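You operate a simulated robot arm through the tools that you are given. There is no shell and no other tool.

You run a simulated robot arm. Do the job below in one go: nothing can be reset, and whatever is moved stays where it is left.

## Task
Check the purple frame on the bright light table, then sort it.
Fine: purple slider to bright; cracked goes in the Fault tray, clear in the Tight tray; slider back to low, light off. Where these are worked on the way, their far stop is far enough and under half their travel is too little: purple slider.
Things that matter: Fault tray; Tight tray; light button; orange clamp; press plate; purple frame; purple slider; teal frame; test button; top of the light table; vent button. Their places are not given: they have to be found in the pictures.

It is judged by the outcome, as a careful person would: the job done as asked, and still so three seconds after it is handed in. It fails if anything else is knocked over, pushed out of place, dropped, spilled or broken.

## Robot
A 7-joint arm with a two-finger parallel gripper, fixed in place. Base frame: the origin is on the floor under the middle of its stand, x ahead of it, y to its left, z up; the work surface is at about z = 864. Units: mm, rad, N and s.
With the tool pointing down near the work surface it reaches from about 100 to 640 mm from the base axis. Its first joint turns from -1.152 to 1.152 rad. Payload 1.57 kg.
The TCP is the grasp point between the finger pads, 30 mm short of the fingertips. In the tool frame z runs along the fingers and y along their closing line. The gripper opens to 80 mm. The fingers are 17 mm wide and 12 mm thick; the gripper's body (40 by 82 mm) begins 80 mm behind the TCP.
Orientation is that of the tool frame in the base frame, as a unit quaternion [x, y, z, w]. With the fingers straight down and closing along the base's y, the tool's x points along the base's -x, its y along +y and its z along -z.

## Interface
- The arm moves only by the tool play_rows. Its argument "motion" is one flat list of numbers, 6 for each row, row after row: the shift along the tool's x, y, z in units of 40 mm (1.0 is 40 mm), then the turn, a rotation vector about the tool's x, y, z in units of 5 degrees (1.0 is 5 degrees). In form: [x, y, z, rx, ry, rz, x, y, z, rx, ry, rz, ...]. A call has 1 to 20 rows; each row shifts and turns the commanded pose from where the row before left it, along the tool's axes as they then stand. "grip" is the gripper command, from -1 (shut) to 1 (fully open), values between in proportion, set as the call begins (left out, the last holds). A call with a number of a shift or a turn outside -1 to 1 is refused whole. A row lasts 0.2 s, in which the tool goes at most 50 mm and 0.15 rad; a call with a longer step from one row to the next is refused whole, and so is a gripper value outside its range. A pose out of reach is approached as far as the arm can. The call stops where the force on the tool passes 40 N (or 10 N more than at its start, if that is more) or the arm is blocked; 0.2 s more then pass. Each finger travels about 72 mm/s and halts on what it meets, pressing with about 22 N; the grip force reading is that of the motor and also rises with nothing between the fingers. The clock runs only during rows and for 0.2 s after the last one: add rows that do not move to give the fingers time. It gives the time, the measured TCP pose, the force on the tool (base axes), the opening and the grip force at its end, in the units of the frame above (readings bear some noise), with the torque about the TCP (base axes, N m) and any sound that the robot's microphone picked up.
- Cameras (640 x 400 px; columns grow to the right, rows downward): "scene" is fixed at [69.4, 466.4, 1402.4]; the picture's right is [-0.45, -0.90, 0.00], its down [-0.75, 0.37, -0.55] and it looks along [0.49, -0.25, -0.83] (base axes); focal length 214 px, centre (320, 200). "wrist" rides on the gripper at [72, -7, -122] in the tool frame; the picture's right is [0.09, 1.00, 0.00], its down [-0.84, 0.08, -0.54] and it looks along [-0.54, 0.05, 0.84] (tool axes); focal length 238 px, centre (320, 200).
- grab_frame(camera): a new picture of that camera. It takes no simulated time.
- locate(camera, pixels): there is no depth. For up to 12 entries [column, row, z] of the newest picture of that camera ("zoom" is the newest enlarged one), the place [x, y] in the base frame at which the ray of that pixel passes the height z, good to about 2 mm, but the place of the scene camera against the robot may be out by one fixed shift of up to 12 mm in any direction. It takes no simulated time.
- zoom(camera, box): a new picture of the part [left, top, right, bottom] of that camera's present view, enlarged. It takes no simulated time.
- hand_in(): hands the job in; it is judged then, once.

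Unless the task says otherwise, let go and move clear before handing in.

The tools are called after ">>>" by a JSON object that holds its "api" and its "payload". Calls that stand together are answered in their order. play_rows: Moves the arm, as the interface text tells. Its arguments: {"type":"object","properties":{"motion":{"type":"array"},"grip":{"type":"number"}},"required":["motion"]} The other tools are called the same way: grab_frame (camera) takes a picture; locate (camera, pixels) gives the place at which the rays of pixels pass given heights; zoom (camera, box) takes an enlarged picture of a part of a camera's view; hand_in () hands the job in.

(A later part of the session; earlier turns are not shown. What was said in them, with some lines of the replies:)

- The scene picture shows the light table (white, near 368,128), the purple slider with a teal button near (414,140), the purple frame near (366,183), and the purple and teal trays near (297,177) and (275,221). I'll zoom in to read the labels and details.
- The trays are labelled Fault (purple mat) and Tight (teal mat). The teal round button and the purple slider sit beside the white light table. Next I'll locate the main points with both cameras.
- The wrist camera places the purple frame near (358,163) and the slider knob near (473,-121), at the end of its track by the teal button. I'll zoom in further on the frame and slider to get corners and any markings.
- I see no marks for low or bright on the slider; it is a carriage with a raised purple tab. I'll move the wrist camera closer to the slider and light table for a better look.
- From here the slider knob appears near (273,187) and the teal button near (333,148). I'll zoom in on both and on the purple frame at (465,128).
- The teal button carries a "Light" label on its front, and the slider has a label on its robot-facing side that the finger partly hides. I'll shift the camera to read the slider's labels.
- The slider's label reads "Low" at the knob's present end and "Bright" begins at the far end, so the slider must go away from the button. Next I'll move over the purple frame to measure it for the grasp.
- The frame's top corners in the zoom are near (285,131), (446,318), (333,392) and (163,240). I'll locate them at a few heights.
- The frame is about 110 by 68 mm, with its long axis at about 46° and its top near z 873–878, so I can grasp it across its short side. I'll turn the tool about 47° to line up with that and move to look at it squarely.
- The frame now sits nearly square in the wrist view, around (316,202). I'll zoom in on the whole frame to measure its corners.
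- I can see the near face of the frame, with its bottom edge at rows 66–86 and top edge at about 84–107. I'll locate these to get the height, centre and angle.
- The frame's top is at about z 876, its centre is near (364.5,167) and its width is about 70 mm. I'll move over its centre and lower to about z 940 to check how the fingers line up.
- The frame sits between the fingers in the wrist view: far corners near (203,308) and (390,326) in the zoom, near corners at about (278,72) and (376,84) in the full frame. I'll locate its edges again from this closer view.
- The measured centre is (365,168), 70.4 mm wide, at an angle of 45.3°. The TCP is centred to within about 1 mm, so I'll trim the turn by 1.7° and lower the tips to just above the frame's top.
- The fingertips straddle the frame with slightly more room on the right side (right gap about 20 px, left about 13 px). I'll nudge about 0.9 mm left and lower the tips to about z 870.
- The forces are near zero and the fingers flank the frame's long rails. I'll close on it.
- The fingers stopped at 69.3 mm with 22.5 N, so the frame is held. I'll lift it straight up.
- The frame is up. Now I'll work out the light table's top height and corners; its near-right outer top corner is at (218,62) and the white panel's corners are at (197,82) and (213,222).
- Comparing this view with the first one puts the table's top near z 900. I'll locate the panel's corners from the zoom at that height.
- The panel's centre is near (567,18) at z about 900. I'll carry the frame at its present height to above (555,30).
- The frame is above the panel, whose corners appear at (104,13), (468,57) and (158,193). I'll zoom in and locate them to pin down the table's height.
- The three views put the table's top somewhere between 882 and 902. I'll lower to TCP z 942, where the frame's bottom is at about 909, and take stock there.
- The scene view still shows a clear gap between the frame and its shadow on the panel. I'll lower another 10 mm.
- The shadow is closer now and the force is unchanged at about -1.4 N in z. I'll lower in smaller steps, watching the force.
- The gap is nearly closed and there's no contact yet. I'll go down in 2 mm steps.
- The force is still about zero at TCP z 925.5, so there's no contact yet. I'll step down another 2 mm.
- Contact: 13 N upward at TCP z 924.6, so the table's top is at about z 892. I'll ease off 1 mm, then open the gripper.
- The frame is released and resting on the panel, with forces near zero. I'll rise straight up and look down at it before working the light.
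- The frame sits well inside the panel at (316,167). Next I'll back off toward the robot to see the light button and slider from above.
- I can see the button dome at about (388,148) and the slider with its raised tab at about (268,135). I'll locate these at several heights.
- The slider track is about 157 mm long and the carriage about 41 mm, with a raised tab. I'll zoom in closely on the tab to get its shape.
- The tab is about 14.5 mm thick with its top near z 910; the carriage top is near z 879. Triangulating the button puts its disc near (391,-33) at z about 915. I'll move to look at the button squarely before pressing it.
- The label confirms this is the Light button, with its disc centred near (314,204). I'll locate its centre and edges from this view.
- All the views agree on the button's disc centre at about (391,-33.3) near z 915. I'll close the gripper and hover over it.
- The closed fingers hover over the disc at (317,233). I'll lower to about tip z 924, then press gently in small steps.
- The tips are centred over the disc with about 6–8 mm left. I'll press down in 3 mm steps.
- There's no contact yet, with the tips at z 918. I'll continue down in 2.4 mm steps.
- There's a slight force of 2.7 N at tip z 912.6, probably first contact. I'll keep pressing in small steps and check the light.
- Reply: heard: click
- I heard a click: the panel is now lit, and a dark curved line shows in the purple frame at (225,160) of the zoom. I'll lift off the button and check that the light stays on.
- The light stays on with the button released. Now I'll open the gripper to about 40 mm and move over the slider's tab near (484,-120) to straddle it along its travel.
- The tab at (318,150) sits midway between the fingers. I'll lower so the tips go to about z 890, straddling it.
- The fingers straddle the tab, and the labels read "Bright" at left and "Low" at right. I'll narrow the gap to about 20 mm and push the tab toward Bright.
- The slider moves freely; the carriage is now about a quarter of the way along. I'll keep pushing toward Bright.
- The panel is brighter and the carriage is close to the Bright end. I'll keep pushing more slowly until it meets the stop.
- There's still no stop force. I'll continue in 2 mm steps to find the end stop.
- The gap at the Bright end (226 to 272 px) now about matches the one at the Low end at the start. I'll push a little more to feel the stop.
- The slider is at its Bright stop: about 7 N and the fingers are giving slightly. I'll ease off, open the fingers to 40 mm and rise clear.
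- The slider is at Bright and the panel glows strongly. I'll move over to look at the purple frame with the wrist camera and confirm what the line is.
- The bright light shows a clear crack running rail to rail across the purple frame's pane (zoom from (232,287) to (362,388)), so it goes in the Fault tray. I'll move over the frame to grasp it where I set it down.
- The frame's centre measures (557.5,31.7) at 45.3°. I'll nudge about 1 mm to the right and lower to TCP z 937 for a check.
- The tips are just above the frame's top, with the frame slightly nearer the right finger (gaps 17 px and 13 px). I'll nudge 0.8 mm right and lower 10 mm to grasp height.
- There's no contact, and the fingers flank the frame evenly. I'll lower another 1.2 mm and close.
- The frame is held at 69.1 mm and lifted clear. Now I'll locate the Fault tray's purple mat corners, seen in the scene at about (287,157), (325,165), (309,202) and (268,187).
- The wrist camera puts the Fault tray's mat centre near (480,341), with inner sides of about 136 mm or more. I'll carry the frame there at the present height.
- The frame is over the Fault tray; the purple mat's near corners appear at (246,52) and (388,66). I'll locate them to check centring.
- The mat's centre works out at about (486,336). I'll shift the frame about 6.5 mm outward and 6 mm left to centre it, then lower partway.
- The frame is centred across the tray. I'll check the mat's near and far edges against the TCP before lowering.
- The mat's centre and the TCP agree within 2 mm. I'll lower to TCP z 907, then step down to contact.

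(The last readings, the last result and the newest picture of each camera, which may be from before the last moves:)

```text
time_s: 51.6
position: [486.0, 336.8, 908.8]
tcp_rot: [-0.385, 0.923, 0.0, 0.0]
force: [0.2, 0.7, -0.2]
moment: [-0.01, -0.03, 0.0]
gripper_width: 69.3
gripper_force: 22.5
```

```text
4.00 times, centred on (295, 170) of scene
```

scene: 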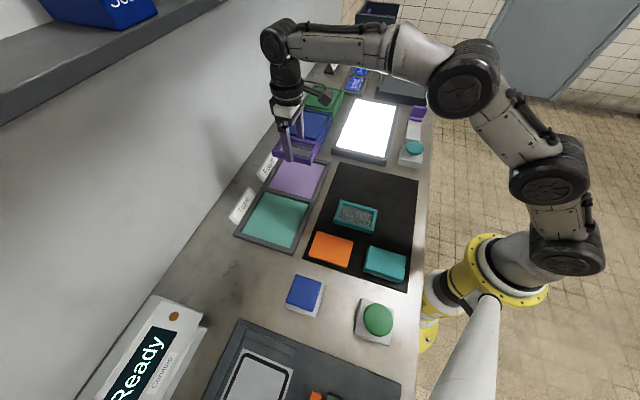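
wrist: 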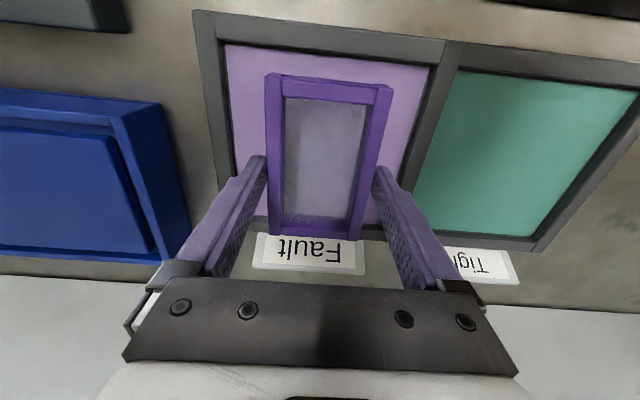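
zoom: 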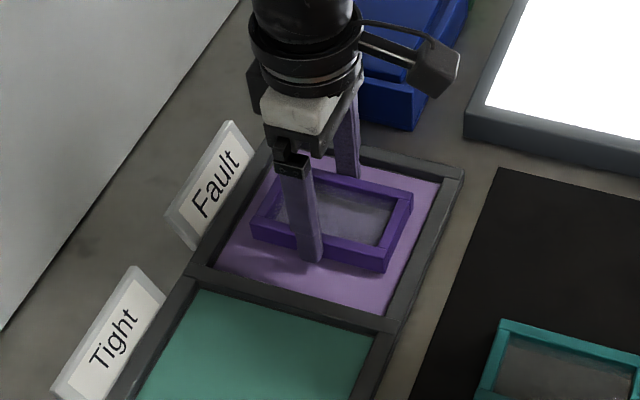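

There are about 8 mm left to the tray floor and no contact yet. I'll step down gently.

>>> {"api": "play_rows", "payload": {"motion": [0, 0, 0.1, 0, 0, 0, 0, 0, 0, 0, 0, 0]}}

>>> {"api": "play_rows", "payload": {"motion": [0, 0, 0.05, 0, 0, 0, 0, 0, 0, 0, 0, 0]}}

```text
time_s: 52.2
position: [486.0, 337.5, 901.3]
tcp_rot: [-0.385, 0.923, 0.0, 0.0]
force: [0.3, 0.6, -1.3]
moment: [-0.02, 0.02, 0.03]
gripper_width: 69.5
gripper_force: 21.9
```

```text
time_s: 52.8
position: [487.4, 336.8, 902.4]
tcp_rot: [-0.385, 0.923, 0.0, 0.0]
force: [-0.8, 0.5, 3.5]
moment: [-0.19, 0.17, -0.03]
gripper_width: 69.3
gripper_force: 22.5
```

First contact shows at 3.5 N. I'll take one more small step to seat it.

>>> {"api": "play_rows", "payload": {"motion": [0, 0, 0.03, 0, 0, 0, 0, 0, 0, 0, 0, 0]}}

>>> {"api": "zoom", "payload": {"camera": "scene", "box": [240, 120, 350, 220]}}

>>> {"api": "zoom", "payload": {"camera": "wrist", "box": [190, 0, 470, 250]}}

```text
time_s: 53.4
position: [487.8, 335.6, 901.3]
tcp_rot: [-0.385, 0.923, 0.001, 0.001]
force: [-1.9, -0.7, 10.2]
moment: [-0.32, 0.42, -0.07]
gripper_width: 69.2
gripper_force: 22.1
```

```text
4.00 times, centred on (295, 170) of scene
```

zoom: 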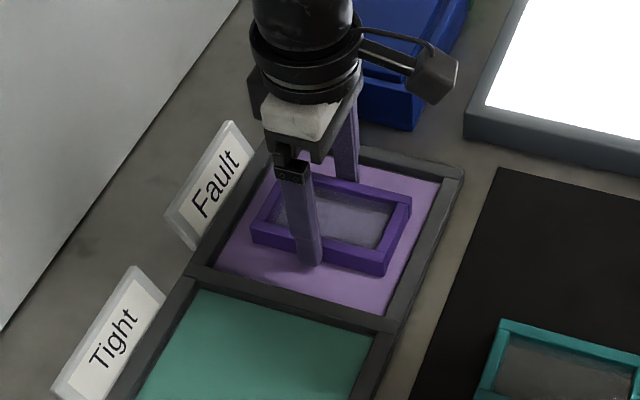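

```text
1.60 times, centred on (330, 125) of wrist
```

zoom: 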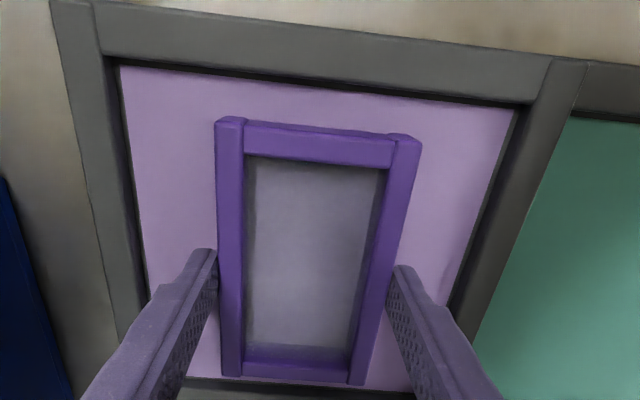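

The frame is down in the Fault tray at about 10 N of contact. I'll ease off slightly, open, and check.

>>> {"api": "play_rows", "payload": {"motion": [0, 0, -0.01, 0, 0, 0, 0, 0, 0, 0, 0, 0]}}

>>> {"api": "play_rows", "payload": {"motion": [0, 0, 0, 0, 0, 0, 0, 0, 0, 0, 0, 0, 0, 0, 0, 0, 0, 0], "grip": 1}}

>>> {"api": "play_rows", "payload": {"motion": [0, 0, -0.25, 0, 0, 0, 0, 0, -0.5, 0, 0, 0, 0, 0, -0.8, 0, 0, 0, 0, 0, -0.8, 0, 0, 0, 0, 0, 0, 0, 0, 0]}}

>>> {"api": "grab_frame", "payload": {"camera": "wrist"}}

>>> {"api": "zoom", "payload": {"camera": "scene", "box": [240, 120, 350, 220]}}

```text
time_s: 54.0
position: [486.5, 335.9, 901.0]
tcp_rot: [-0.385, 0.923, -0.001, 0.002]
force: [1.6, 2.4, 11.7]
moment: [0.01, 0.14, 0.0]
gripper_width: 69.5
gripper_force: 21.9
```

```text
time_s: 54.8
position: [485.8, 335.8, 900.5]
tcp_rot: [-0.386, 0.923, 0.0, 0.0]
force: [0.5, 0.0, -0.7]
moment: [0.01, -0.01, 0.02]
gripper_width: 79.8
gripper_force: 0.1
```

```text
time_s: 56.0
position: [485.7, 335.8, 993.1]
tcp_rot: [-0.385, 0.923, 0.0, 0.0]
force: [-0.7, -0.4, 1.2]
moment: [-0.05, 0.01, -0.02]
gripper_width: 79.9
gripper_force: 0.0
```

```text
taken
```

wrist: 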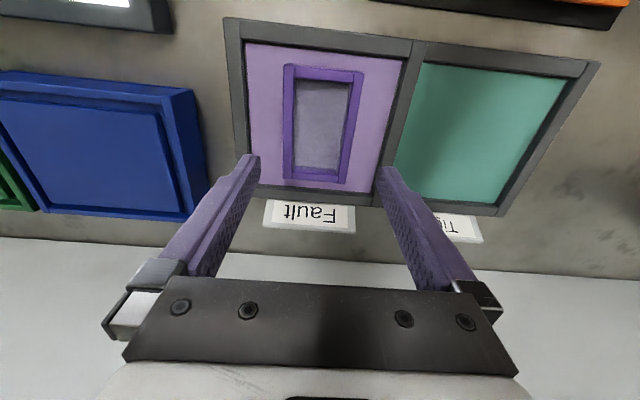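

```text
4.00 times, centred on (295, 170) of scene
```

zoom: 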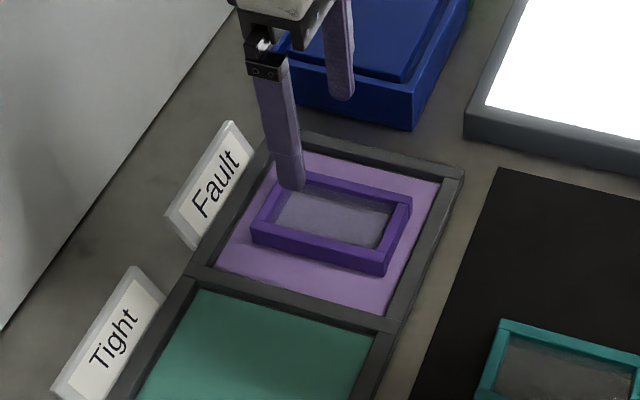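

The purple frame lies flat in the Fault tray inside its rim. Now I'll return to the slider at its Bright end, with the gripper at 40 mm.

>>> {"api": "play_rows", "payload": {"motion": [0.6265, -0.782, 0, 0, 0, 0, 0.6265, -0.782, 0, 0, 0, 0, 0.6265, -0.782, 0, 0, 0, 0, 0.6265, -0.782, 0, 0, 0, 0, 0.6265, -0.782, 0, 0, 0, 0, 0.6265, -0.782, 0, 0, 0, 0, 0.6265, -0.782, 0, 0, 0, 0, 0.6265, -0.782, 0, 0, 0, 0, 0.6265, -0.782, 0, 0, 0, 0, 0.6265, -0.782, 0, 0, 0, 0, 0.6265, -0.782, 0, 0, 0, 0, 0.6265, -0.782, 0, 0, 0, 0, 0.6265, -0.782, 0, 0, 0, 0, 0, 0, 0, 0, 0, 0], "grip": 0}}

>>> {"api": "grab_frame", "payload": {"camera": "wrist"}}

>>> {"api": "grab_frame", "payload": {"camera": "scene"}}

```text
time_s: 59.0
position: [545.0, -184.9, 993.0]
tcp_rot: [-0.385, 0.923, 0.0, -0.001]
force: [0.9, 0.3, 0.4]
moment: [0.01, 0.02, -0.03]
gripper_width: 40.2
gripper_force: 0.0
```

```text
taken
```

wrist: 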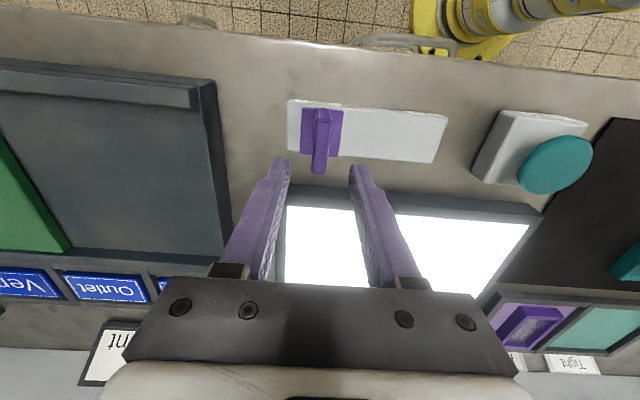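

```text
taken
```

scene: 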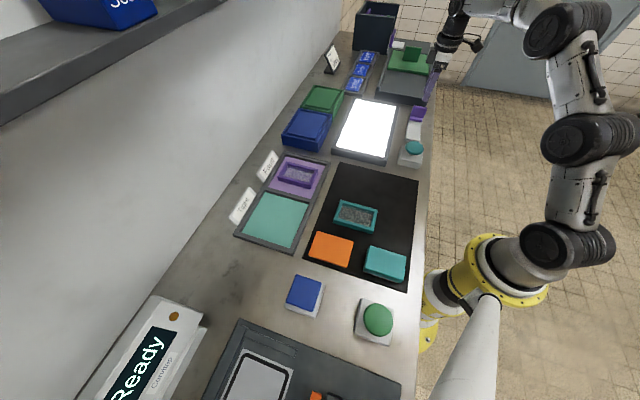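

The tab at (319,140) is midway between the fingers. I'll lower to straddle it, checking partway.

>>> {"api": "play_rows", "payload": {"motion": [0, 0, 0.6, 0, 0, 0, 0, 0, 0.4, 0, 0, 0, 0, 0, 0, 0, 0, 0]}}

>>> {"api": "zoom", "payload": {"camera": "wrist", "box": [220, 50, 420, 220]}}

```text
time_s: 59.8
position: [545.3, -181.4, 954.2]
tcp_rot: [-0.386, 0.923, 0.0, 0.0]
force: [0.8, 0.3, 0.0]
moment: [-0.03, 0.0, -0.01]
gripper_width: 40.0
gripper_force: 0.0
```

```text
2.35 times, centred on (320, 135) of wrist
```

zoom: 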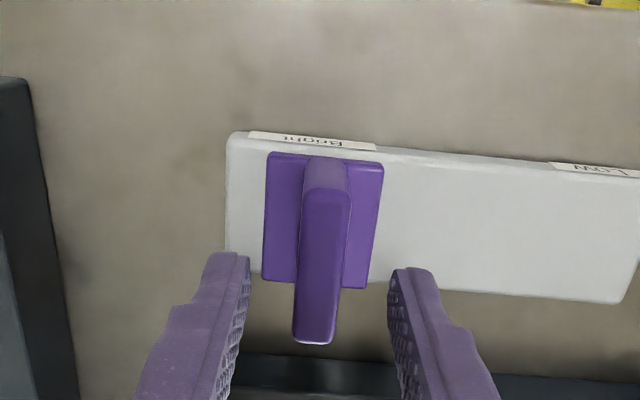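

The tab is centred between the fingers. I'll lower to straddling height, narrow the gap and push it back toward Low.

>>> {"api": "play_rows", "payload": {"motion": [0, 0, 0.4, 0, 0, 0, 0, 0, 0.42, 0, 0, 0, 0, 0, 0, 0, 0, 0]}}

>>> {"api": "play_rows", "payload": {"motion": [0, 0, 0, 0, 0, 0, 0, 0, 0, 0, 0, 0, 0, 0.15, 0, 0, 0, 0, 0, 0.15, 0, 0, 0, 0, 0, 0.15, 0, 0, 0, 0, 0, 0.15, 0, 0, 0, 0, 0, 0.15, 0, 0, 0, 0, 0, 0.15, 0, 0, 0, 0, 0, 0.15, 0, 0, 0, 0, 0, 0, 0, 0, 0, 0], "grip": -0.5}}

>>> {"api": "zoom", "payload": {"camera": "wrist", "box": [220, 30, 420, 210]}}

>>> {"api": "zoom", "payload": {"camera": "scene", "box": [330, 80, 450, 170]}}

```text
time_s: 60.6
position: [545.9, -182.8, 922.3]
tcp_rot: [-0.385, 0.923, 0.0, 0.0]
force: [0.9, -0.4, 0.5]
moment: [-0.01, 0.05, -0.02]
gripper_width: 40.0
gripper_force: 0.1
```

```text
time_s: 62.8
position: [516.1, -151.9, 921.5]
tcp_rot: [-0.385, 0.923, 0.0, 0.0]
force: [0.1, -0.7, 0.1]
moment: [0.01, -0.02, -0.01]
gripper_width: 20.7
gripper_force: 0.9
```

```text
2.22 times, centred on (320, 120) of wrist
```

zoom: 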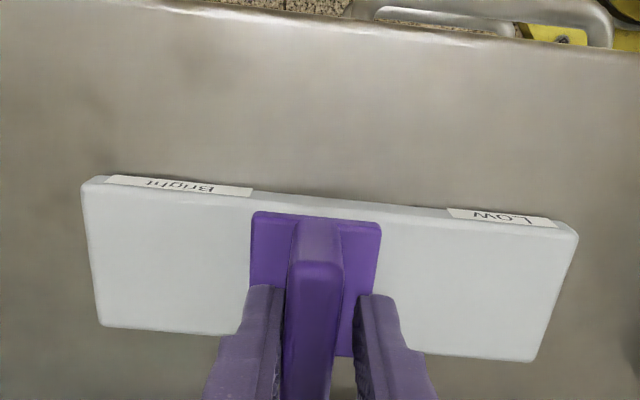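

```text
4.44 times, centred on (390, 125) of scene
```

zoom: 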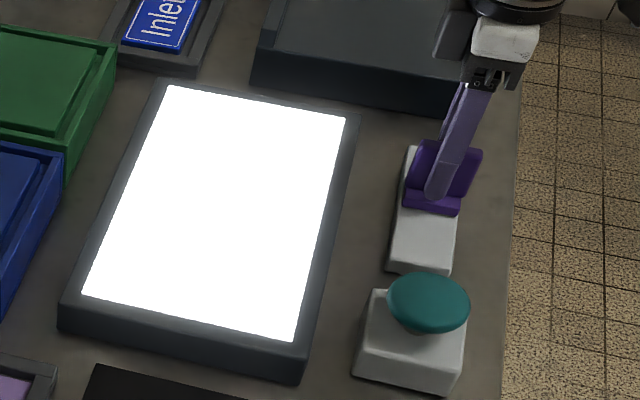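

The slider is about halfway back. I'll continue toward Low, slowing near the end.

>>> {"api": "play_rows", "payload": {"motion": [0, 0.15, 0, 0, 0, 0, 0, 0.15, 0, 0, 0, 0, 0, 0.15, 0, 0, 0, 0, 0, 0.15, 0, 0, 0, 0, 0, 0.15, 0, 0, 0, 0, 0, 0.15, 0, 0, 0, 0, 0, 0.1, 0, 0, 0, 0, 0, 0, 0, 0, 0, 0]}}

>>> {"api": "zoom", "payload": {"camera": "wrist", "box": [220, 30, 420, 210]}}

```text
time_s: 64.6
position: [486.8, -124.3, 922.4]
tcp_rot: [-0.385, 0.923, 0.0, 0.0]
force: [0.1, -0.8, -0.9]
moment: [-0.02, -0.03, 0.0]
gripper_width: 20.3
gripper_force: 0.1
```

```text
2.22 times, centred on (320, 120) of wrist
```

zoom: 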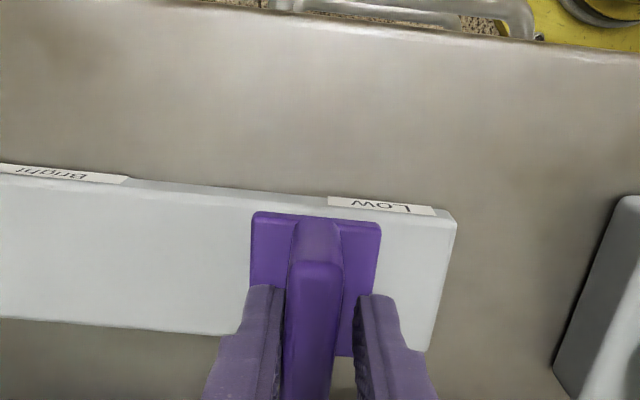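

The carriage is a few mm short of the Low end. I'll push in 2 mm steps until the stop is felt.

>>> {"api": "play_rows", "payload": {"motion": [0, 0.05, 0, 0, 0, 0, 0, 0.05, 0, 0, 0, 0, 0, 0, 0, 0, 0, 0]}}

>>> {"api": "play_rows", "payload": {"motion": [0, 0.05, 0, 0, 0, 0, 0, 0.05, 0, 0, 0, 0, 0, 0, 0, 0, 0, 0]}}

```text
time_s: 65.4
position: [485.5, -120.4, 921.4]
tcp_rot: [-0.385, 0.923, 0.0, 0.0]
force: [0.3, 0.0, -1.3]
moment: [-0.04, 0.02, 0.0]
gripper_width: 20.6
gripper_force: 0.2
```

```text
time_s: 66.2
position: [482.7, -117.9, 922.3]
tcp_rot: [-0.386, 0.923, 0.001, 0.0]
force: [1.2, -0.7, -0.1]
moment: [-0.06, -0.01, 0.01]
gripper_width: 20.5
gripper_force: 0.1
```

>>> {"api": "play_rows", "payload": {"motion": [0, 0.05, 0, 0, 0, 0, 0, 0, 0, 0, 0, 0]}}

>>> {"api": "play_rows", "payload": {"motion": [0, 0.05, 0, 0, 0, 0, 0, 0, 0, 0, 0, 0]}}

>>> {"api": "zoom", "payload": {"camera": "wrist", "box": [220, 30, 420, 210]}}

```text
time_s: 66.8
position: [481.5, -117.5, 922.2]
tcp_rot: [-0.385, 0.923, 0.0, 0.001]
force: [0.8, -0.3, 0.0]
moment: [0.01, 0.02, -0.02]
gripper_width: 20.5
gripper_force: 0.5
```

```text
time_s: 67.4
position: [479.6, -115.4, 921.4]
tcp_rot: [-0.385, 0.923, 0.0, 0.0]
force: [0.9, -1.6, -0.7]
moment: [0.06, -0.02, -0.02]
gripper_width: 21.8
gripper_force: 0.7
```

```text
2.22 times, centred on (320, 120) of wrist
```

zoom: 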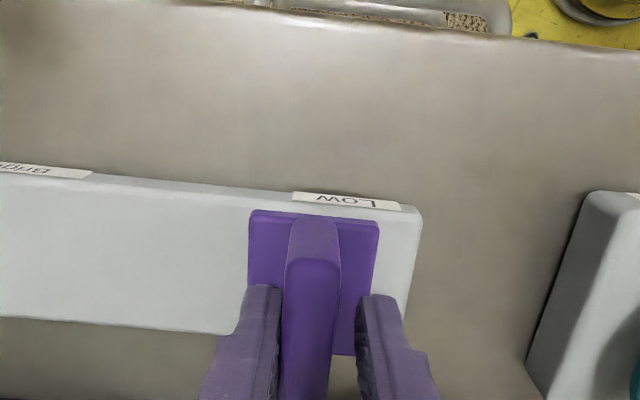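

The opening is beginning to widen (21.8 mm), so the stop is being met. I'll make one more small push to be sure.

>>> {"api": "play_rows", "payload": {"motion": [0, 0.05, 0, 0, 0, 0, 0, 0.03, 0, 0, 0, 0, 0, 0, 0, 0, 0, 0]}}

>>> {"api": "zoom", "payload": {"camera": "wrist", "box": [220, 30, 420, 210]}}

```text
time_s: 68.2
position: [477.6, -113.9, 922.6]
tcp_rot: [-0.385, 0.923, -0.002, 0.001]
force: [3.6, -7.3, 1.8]
moment: [0.06, -0.04, -0.07]
gripper_width: 26.6
gripper_force: 3.6
```

```text
2.22 times, centred on (320, 120) of wrist
```

zoom: 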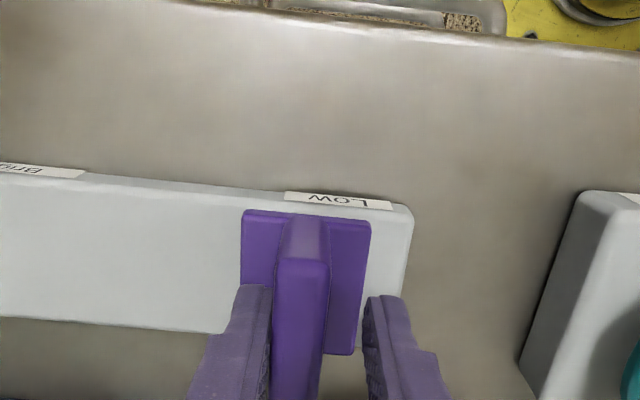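

The slider is at its Low stop: about 8 N and the fingers give to 26.6 mm. I'll ease back, open the fingers and rise clear.

>>> {"api": "play_rows", "payload": {"motion": [0, -0.09, 0, 0, 0, 0, 0, 0, 0, 0, 0, 0]}}

>>> {"api": "play_rows", "payload": {"motion": [0, 0, 0, 0, 0, 0, 0, 0, 0, 0, 0, 0, 0, 0, -0.5, 0, 0, 0, 0, 0, -0.8, 0, 0, 0, 0, 0, -0.7, 0, 0, 0, 0, 0, 0, 0, 0, 0], "grip": 0}}

>>> {"api": "grab_frame", "payload": {"camera": "wrist"}}

>>> {"api": "zoom", "payload": {"camera": "scene", "box": [330, 80, 450, 170]}}

```text
time_s: 68.8
position: [480.6, -115.5, 921.2]
tcp_rot: [-0.384, 0.923, 0.001, -0.001]
force: [1.6, -2.0, -0.5]
moment: [-0.05, -0.05, -0.02]
gripper_width: 21.8
gripper_force: 0.6
```

```text
time_s: 70.2
position: [478.6, -115.0, 1003.3]
tcp_rot: [-0.385, 0.923, 0.0, 0.0]
force: [0.1, 0.3, -0.3]
moment: [0.05, -0.01, 0.01]
gripper_width: 40.0
gripper_force: 0.1
```

```text
taken
```

wrist: 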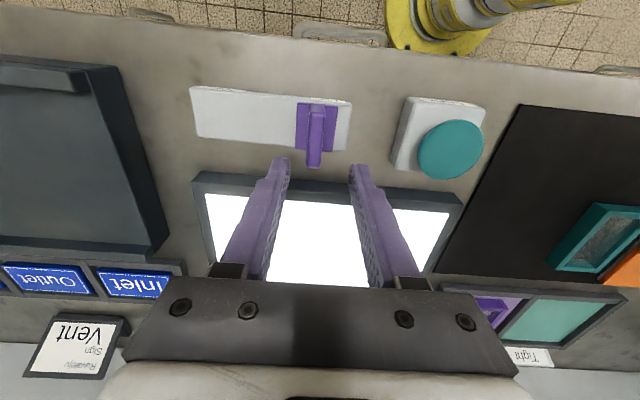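

```text
4.44 times, centred on (390, 125) of scene
```

zoom: 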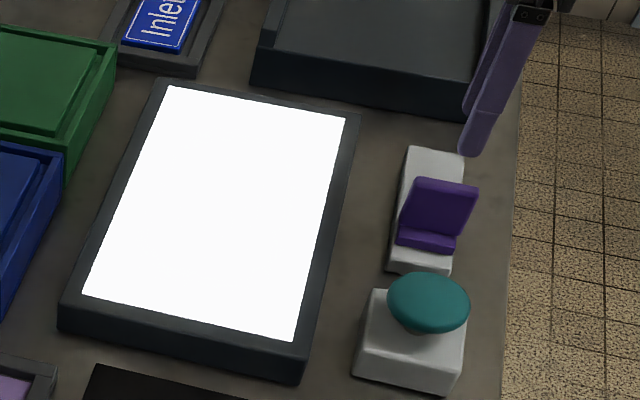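

The slider is back at Low and the panel has dimmed to its low setting. I'll close the gripper and move over the light button again.

>>> {"api": "play_rows", "payload": {"motion": [0.02, 0.75, 0, 0, 0, 0, 0.02, 0.75, 0, 0, 0, 0, 0.02, 0.75, 0, 0, 0, 0, 0.02, 0.73, 0, 0, 0, 0, 0, 0, 0.5, 0, 0, 0, 0, 0, 0.65, 0, 0, 0, 0, 0, 0, 0, 0, 0], "grip": -1}}

>>> {"api": "zoom", "payload": {"camera": "wrist", "box": [220, 50, 420, 220]}}

```text
time_s: 71.8
position: [392.1, -33.7, 955.5]
tcp_rot: [-0.385, 0.923, 0.001, 0.0]
force: [0.5, 0.2, -0.8]
moment: [-0.03, 0.0, 0.02]
gripper_width: 0.0
gripper_force: 21.0
```

```text
2.35 times, centred on (320, 135) of wrist
```

zoom: 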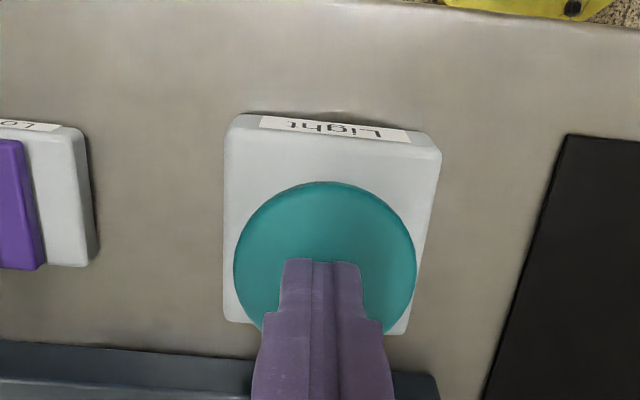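

The fingers are over the button's centre, as before. I'll lower 9 mm, then step until the click.

>>> {"api": "play_rows", "payload": {"motion": [0, 0, 0.22, 0, 0, 0, 0, 0, 0, 0, 0, 0]}}

>>> {"api": "play_rows", "payload": {"motion": [0, 0, 0.06, 0, 0, 0, 0, 0, 0, 0, 0, 0]}}

```text
time_s: 72.4
position: [392.3, -33.5, 945.7]
tcp_rot: [-0.385, 0.923, 0.0, 0.0]
force: [1.5, -0.8, 1.3]
moment: [-0.03, 0.01, 0.0]
gripper_width: 0.0
gripper_force: 21.2
```

```text
time_s: 73.0
position: [391.8, -34.6, 944.3]
tcp_rot: [-0.385, 0.923, 0.0, 0.0]
force: [2.2, 1.1, 1.1]
moment: [0.04, 0.01, 0.04]
gripper_width: 0.1
gripper_force: 20.9
```

>>> {"api": "play_rows", "payload": {"motion": [0, 0, 0.05, 0, 0, 0, 0, 0, 0, 0, 0, 0]}}

```text
time_s: 73.6
position: [392.0, -34.6, 941.3]
tcp_rot: [-0.385, 0.923, 0.0, 0.0]
force: [0.2, -1.2, 1.9]
moment: [-0.03, -0.01, 0.0]
gripper_width: 0.0
gripper_force: 21.1
```

No click yet at TCP z 941.3. I'll take one more small step.

>>> {"api": "play_rows", "payload": {"motion": [0, 0, 0.04, 0, 0, 0, 0, 0, 0, 0, 0, 0]}}

>>> {"api": "zoom", "payload": {"camera": "scene", "box": [330, 80, 450, 170]}}

```text
time_s: 74.2
position: [392.9, -34.0, 941.5]
tcp_rot: [-0.385, 0.923, 0.0, 0.0]
force: [-1.6, -1.5, 3.7]
moment: [-0.02, 0.02, 0.01]
gripper_width: 0.0
gripper_force: 22.0
```

```text
4.44 times, centred on (390, 125) of scene
```

zoom: 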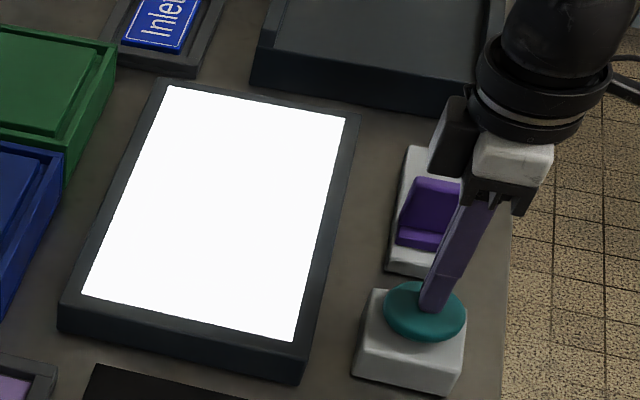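

The light is still on and the force is a light 3.7 N. I'll press a bit further.

>>> {"api": "play_rows", "payload": {"motion": [0, 0, 0.04, 0, 0, 0, 0, 0, 0, 0, 0, 0]}}

>>> {"api": "zoom", "payload": {"camera": "scene", "box": [330, 80, 450, 170]}}

```text
time_s: 74.8
position: [391.6, -34.2, 939.6]
tcp_rot: [-0.385, 0.923, -0.001, 0.001]
force: [1.2, -0.2, 3.1]
moment: [-0.02, -0.05, 0.0]
gripper_width: 0.0
gripper_force: 21.1
heard: click
```

```text
4.44 times, centred on (390, 125) of scene
```

zoom: 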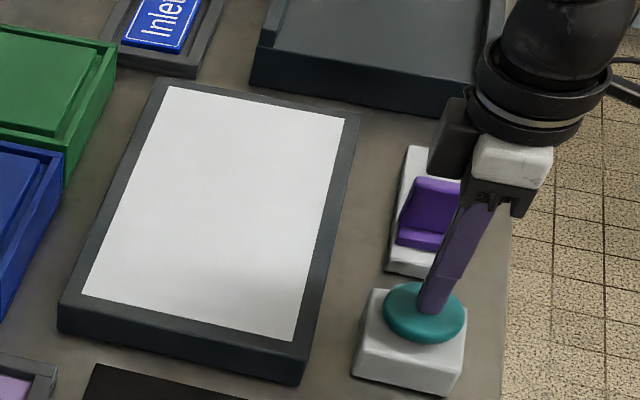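

I heard the click and the panel has gone dull: the light is off. I'll rise straight up clear of the button and check everything.

>>> {"api": "play_rows", "payload": {"motion": [0, 0, -0.3, 0, 0, 0, 0, 0, -0.6, 0, 0, 0, 0, 0, -0.8, 0, 0, 0, 0, 0, -0.8, 0, 0, 0, 0.6, 0, -0.5, 0, 0, 0, 0.6, 0, -0.5, 0, 0, 0, 0, 0, 0, 0, 0, 0]}}

>>> {"api": "grab_frame", "payload": {"camera": "scene"}}

>>> {"api": "zoom", "payload": {"camera": "scene", "box": [320, 80, 450, 180]}}

>>> {"api": "zoom", "payload": {"camera": "scene", "box": [220, 130, 440, 290]}}

>>> {"api": "grab_frame", "payload": {"camera": "wrist"}}

```text
time_s: 76.4
position: [358.4, -68.9, 1079.2]
tcp_rot: [-0.385, 0.923, 0.0, 0.0]
force: [0.3, 0.6, 0.2]
moment: [-0.04, -0.04, 0.01]
gripper_width: 0.0
gripper_force: 21.1
```

```text
taken
```

scene: 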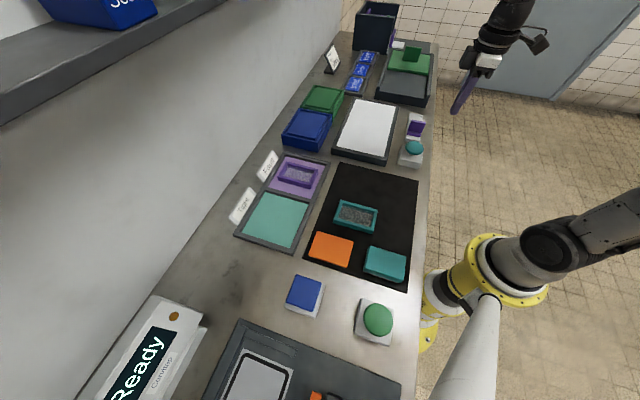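

```text
4.00 times, centred on (385, 130) of scene
```

zoom: 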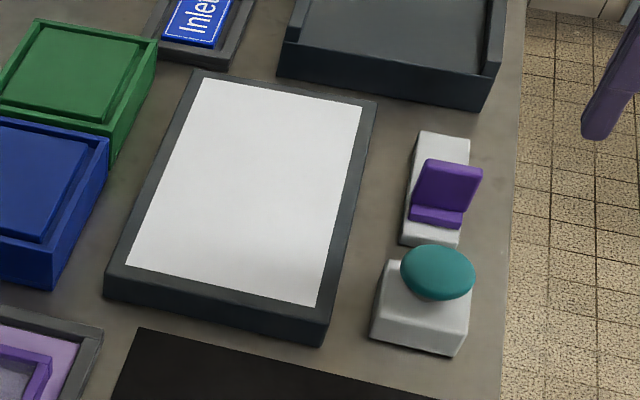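

```text
2.50 times, centred on (330, 210) of scene
```

zoom: 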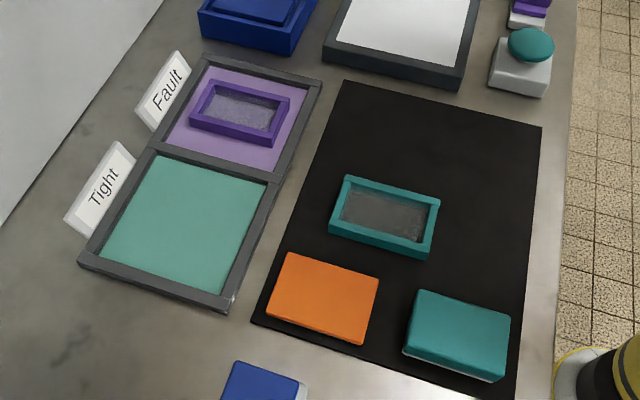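

```text
taken
```

wrist: 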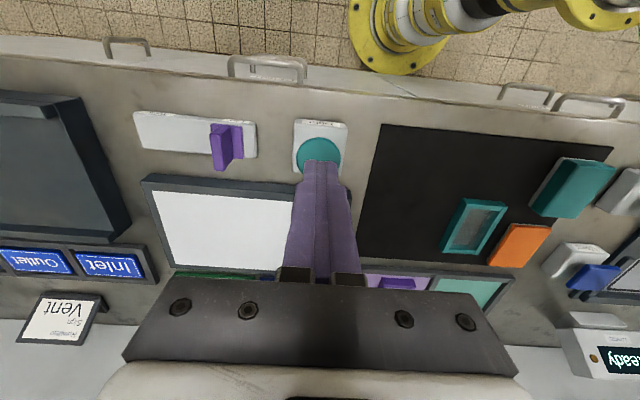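

The last pictures show the purple frame flat in the Fault tray (298,175), the slider at Low and the panel off. The other items are where they started, and the arm is clear with nothing held, so I'm handing the job in.

>>> {"api": "hand_in", "payload": {}}

```text
The job is handed in.
```

The purple frame is cracked: on the light table at full brightness, a dark line ran across its pane from rail to rail. I put it in the Fault tray, where it lies flat inside the rim.

The slider went to its Bright stop for the check and is back at its Low stop. The light is off. In the last pictures nothing else had moved, and the arm is clear with an empty gripper. The job has been handed in; no verdict came back.
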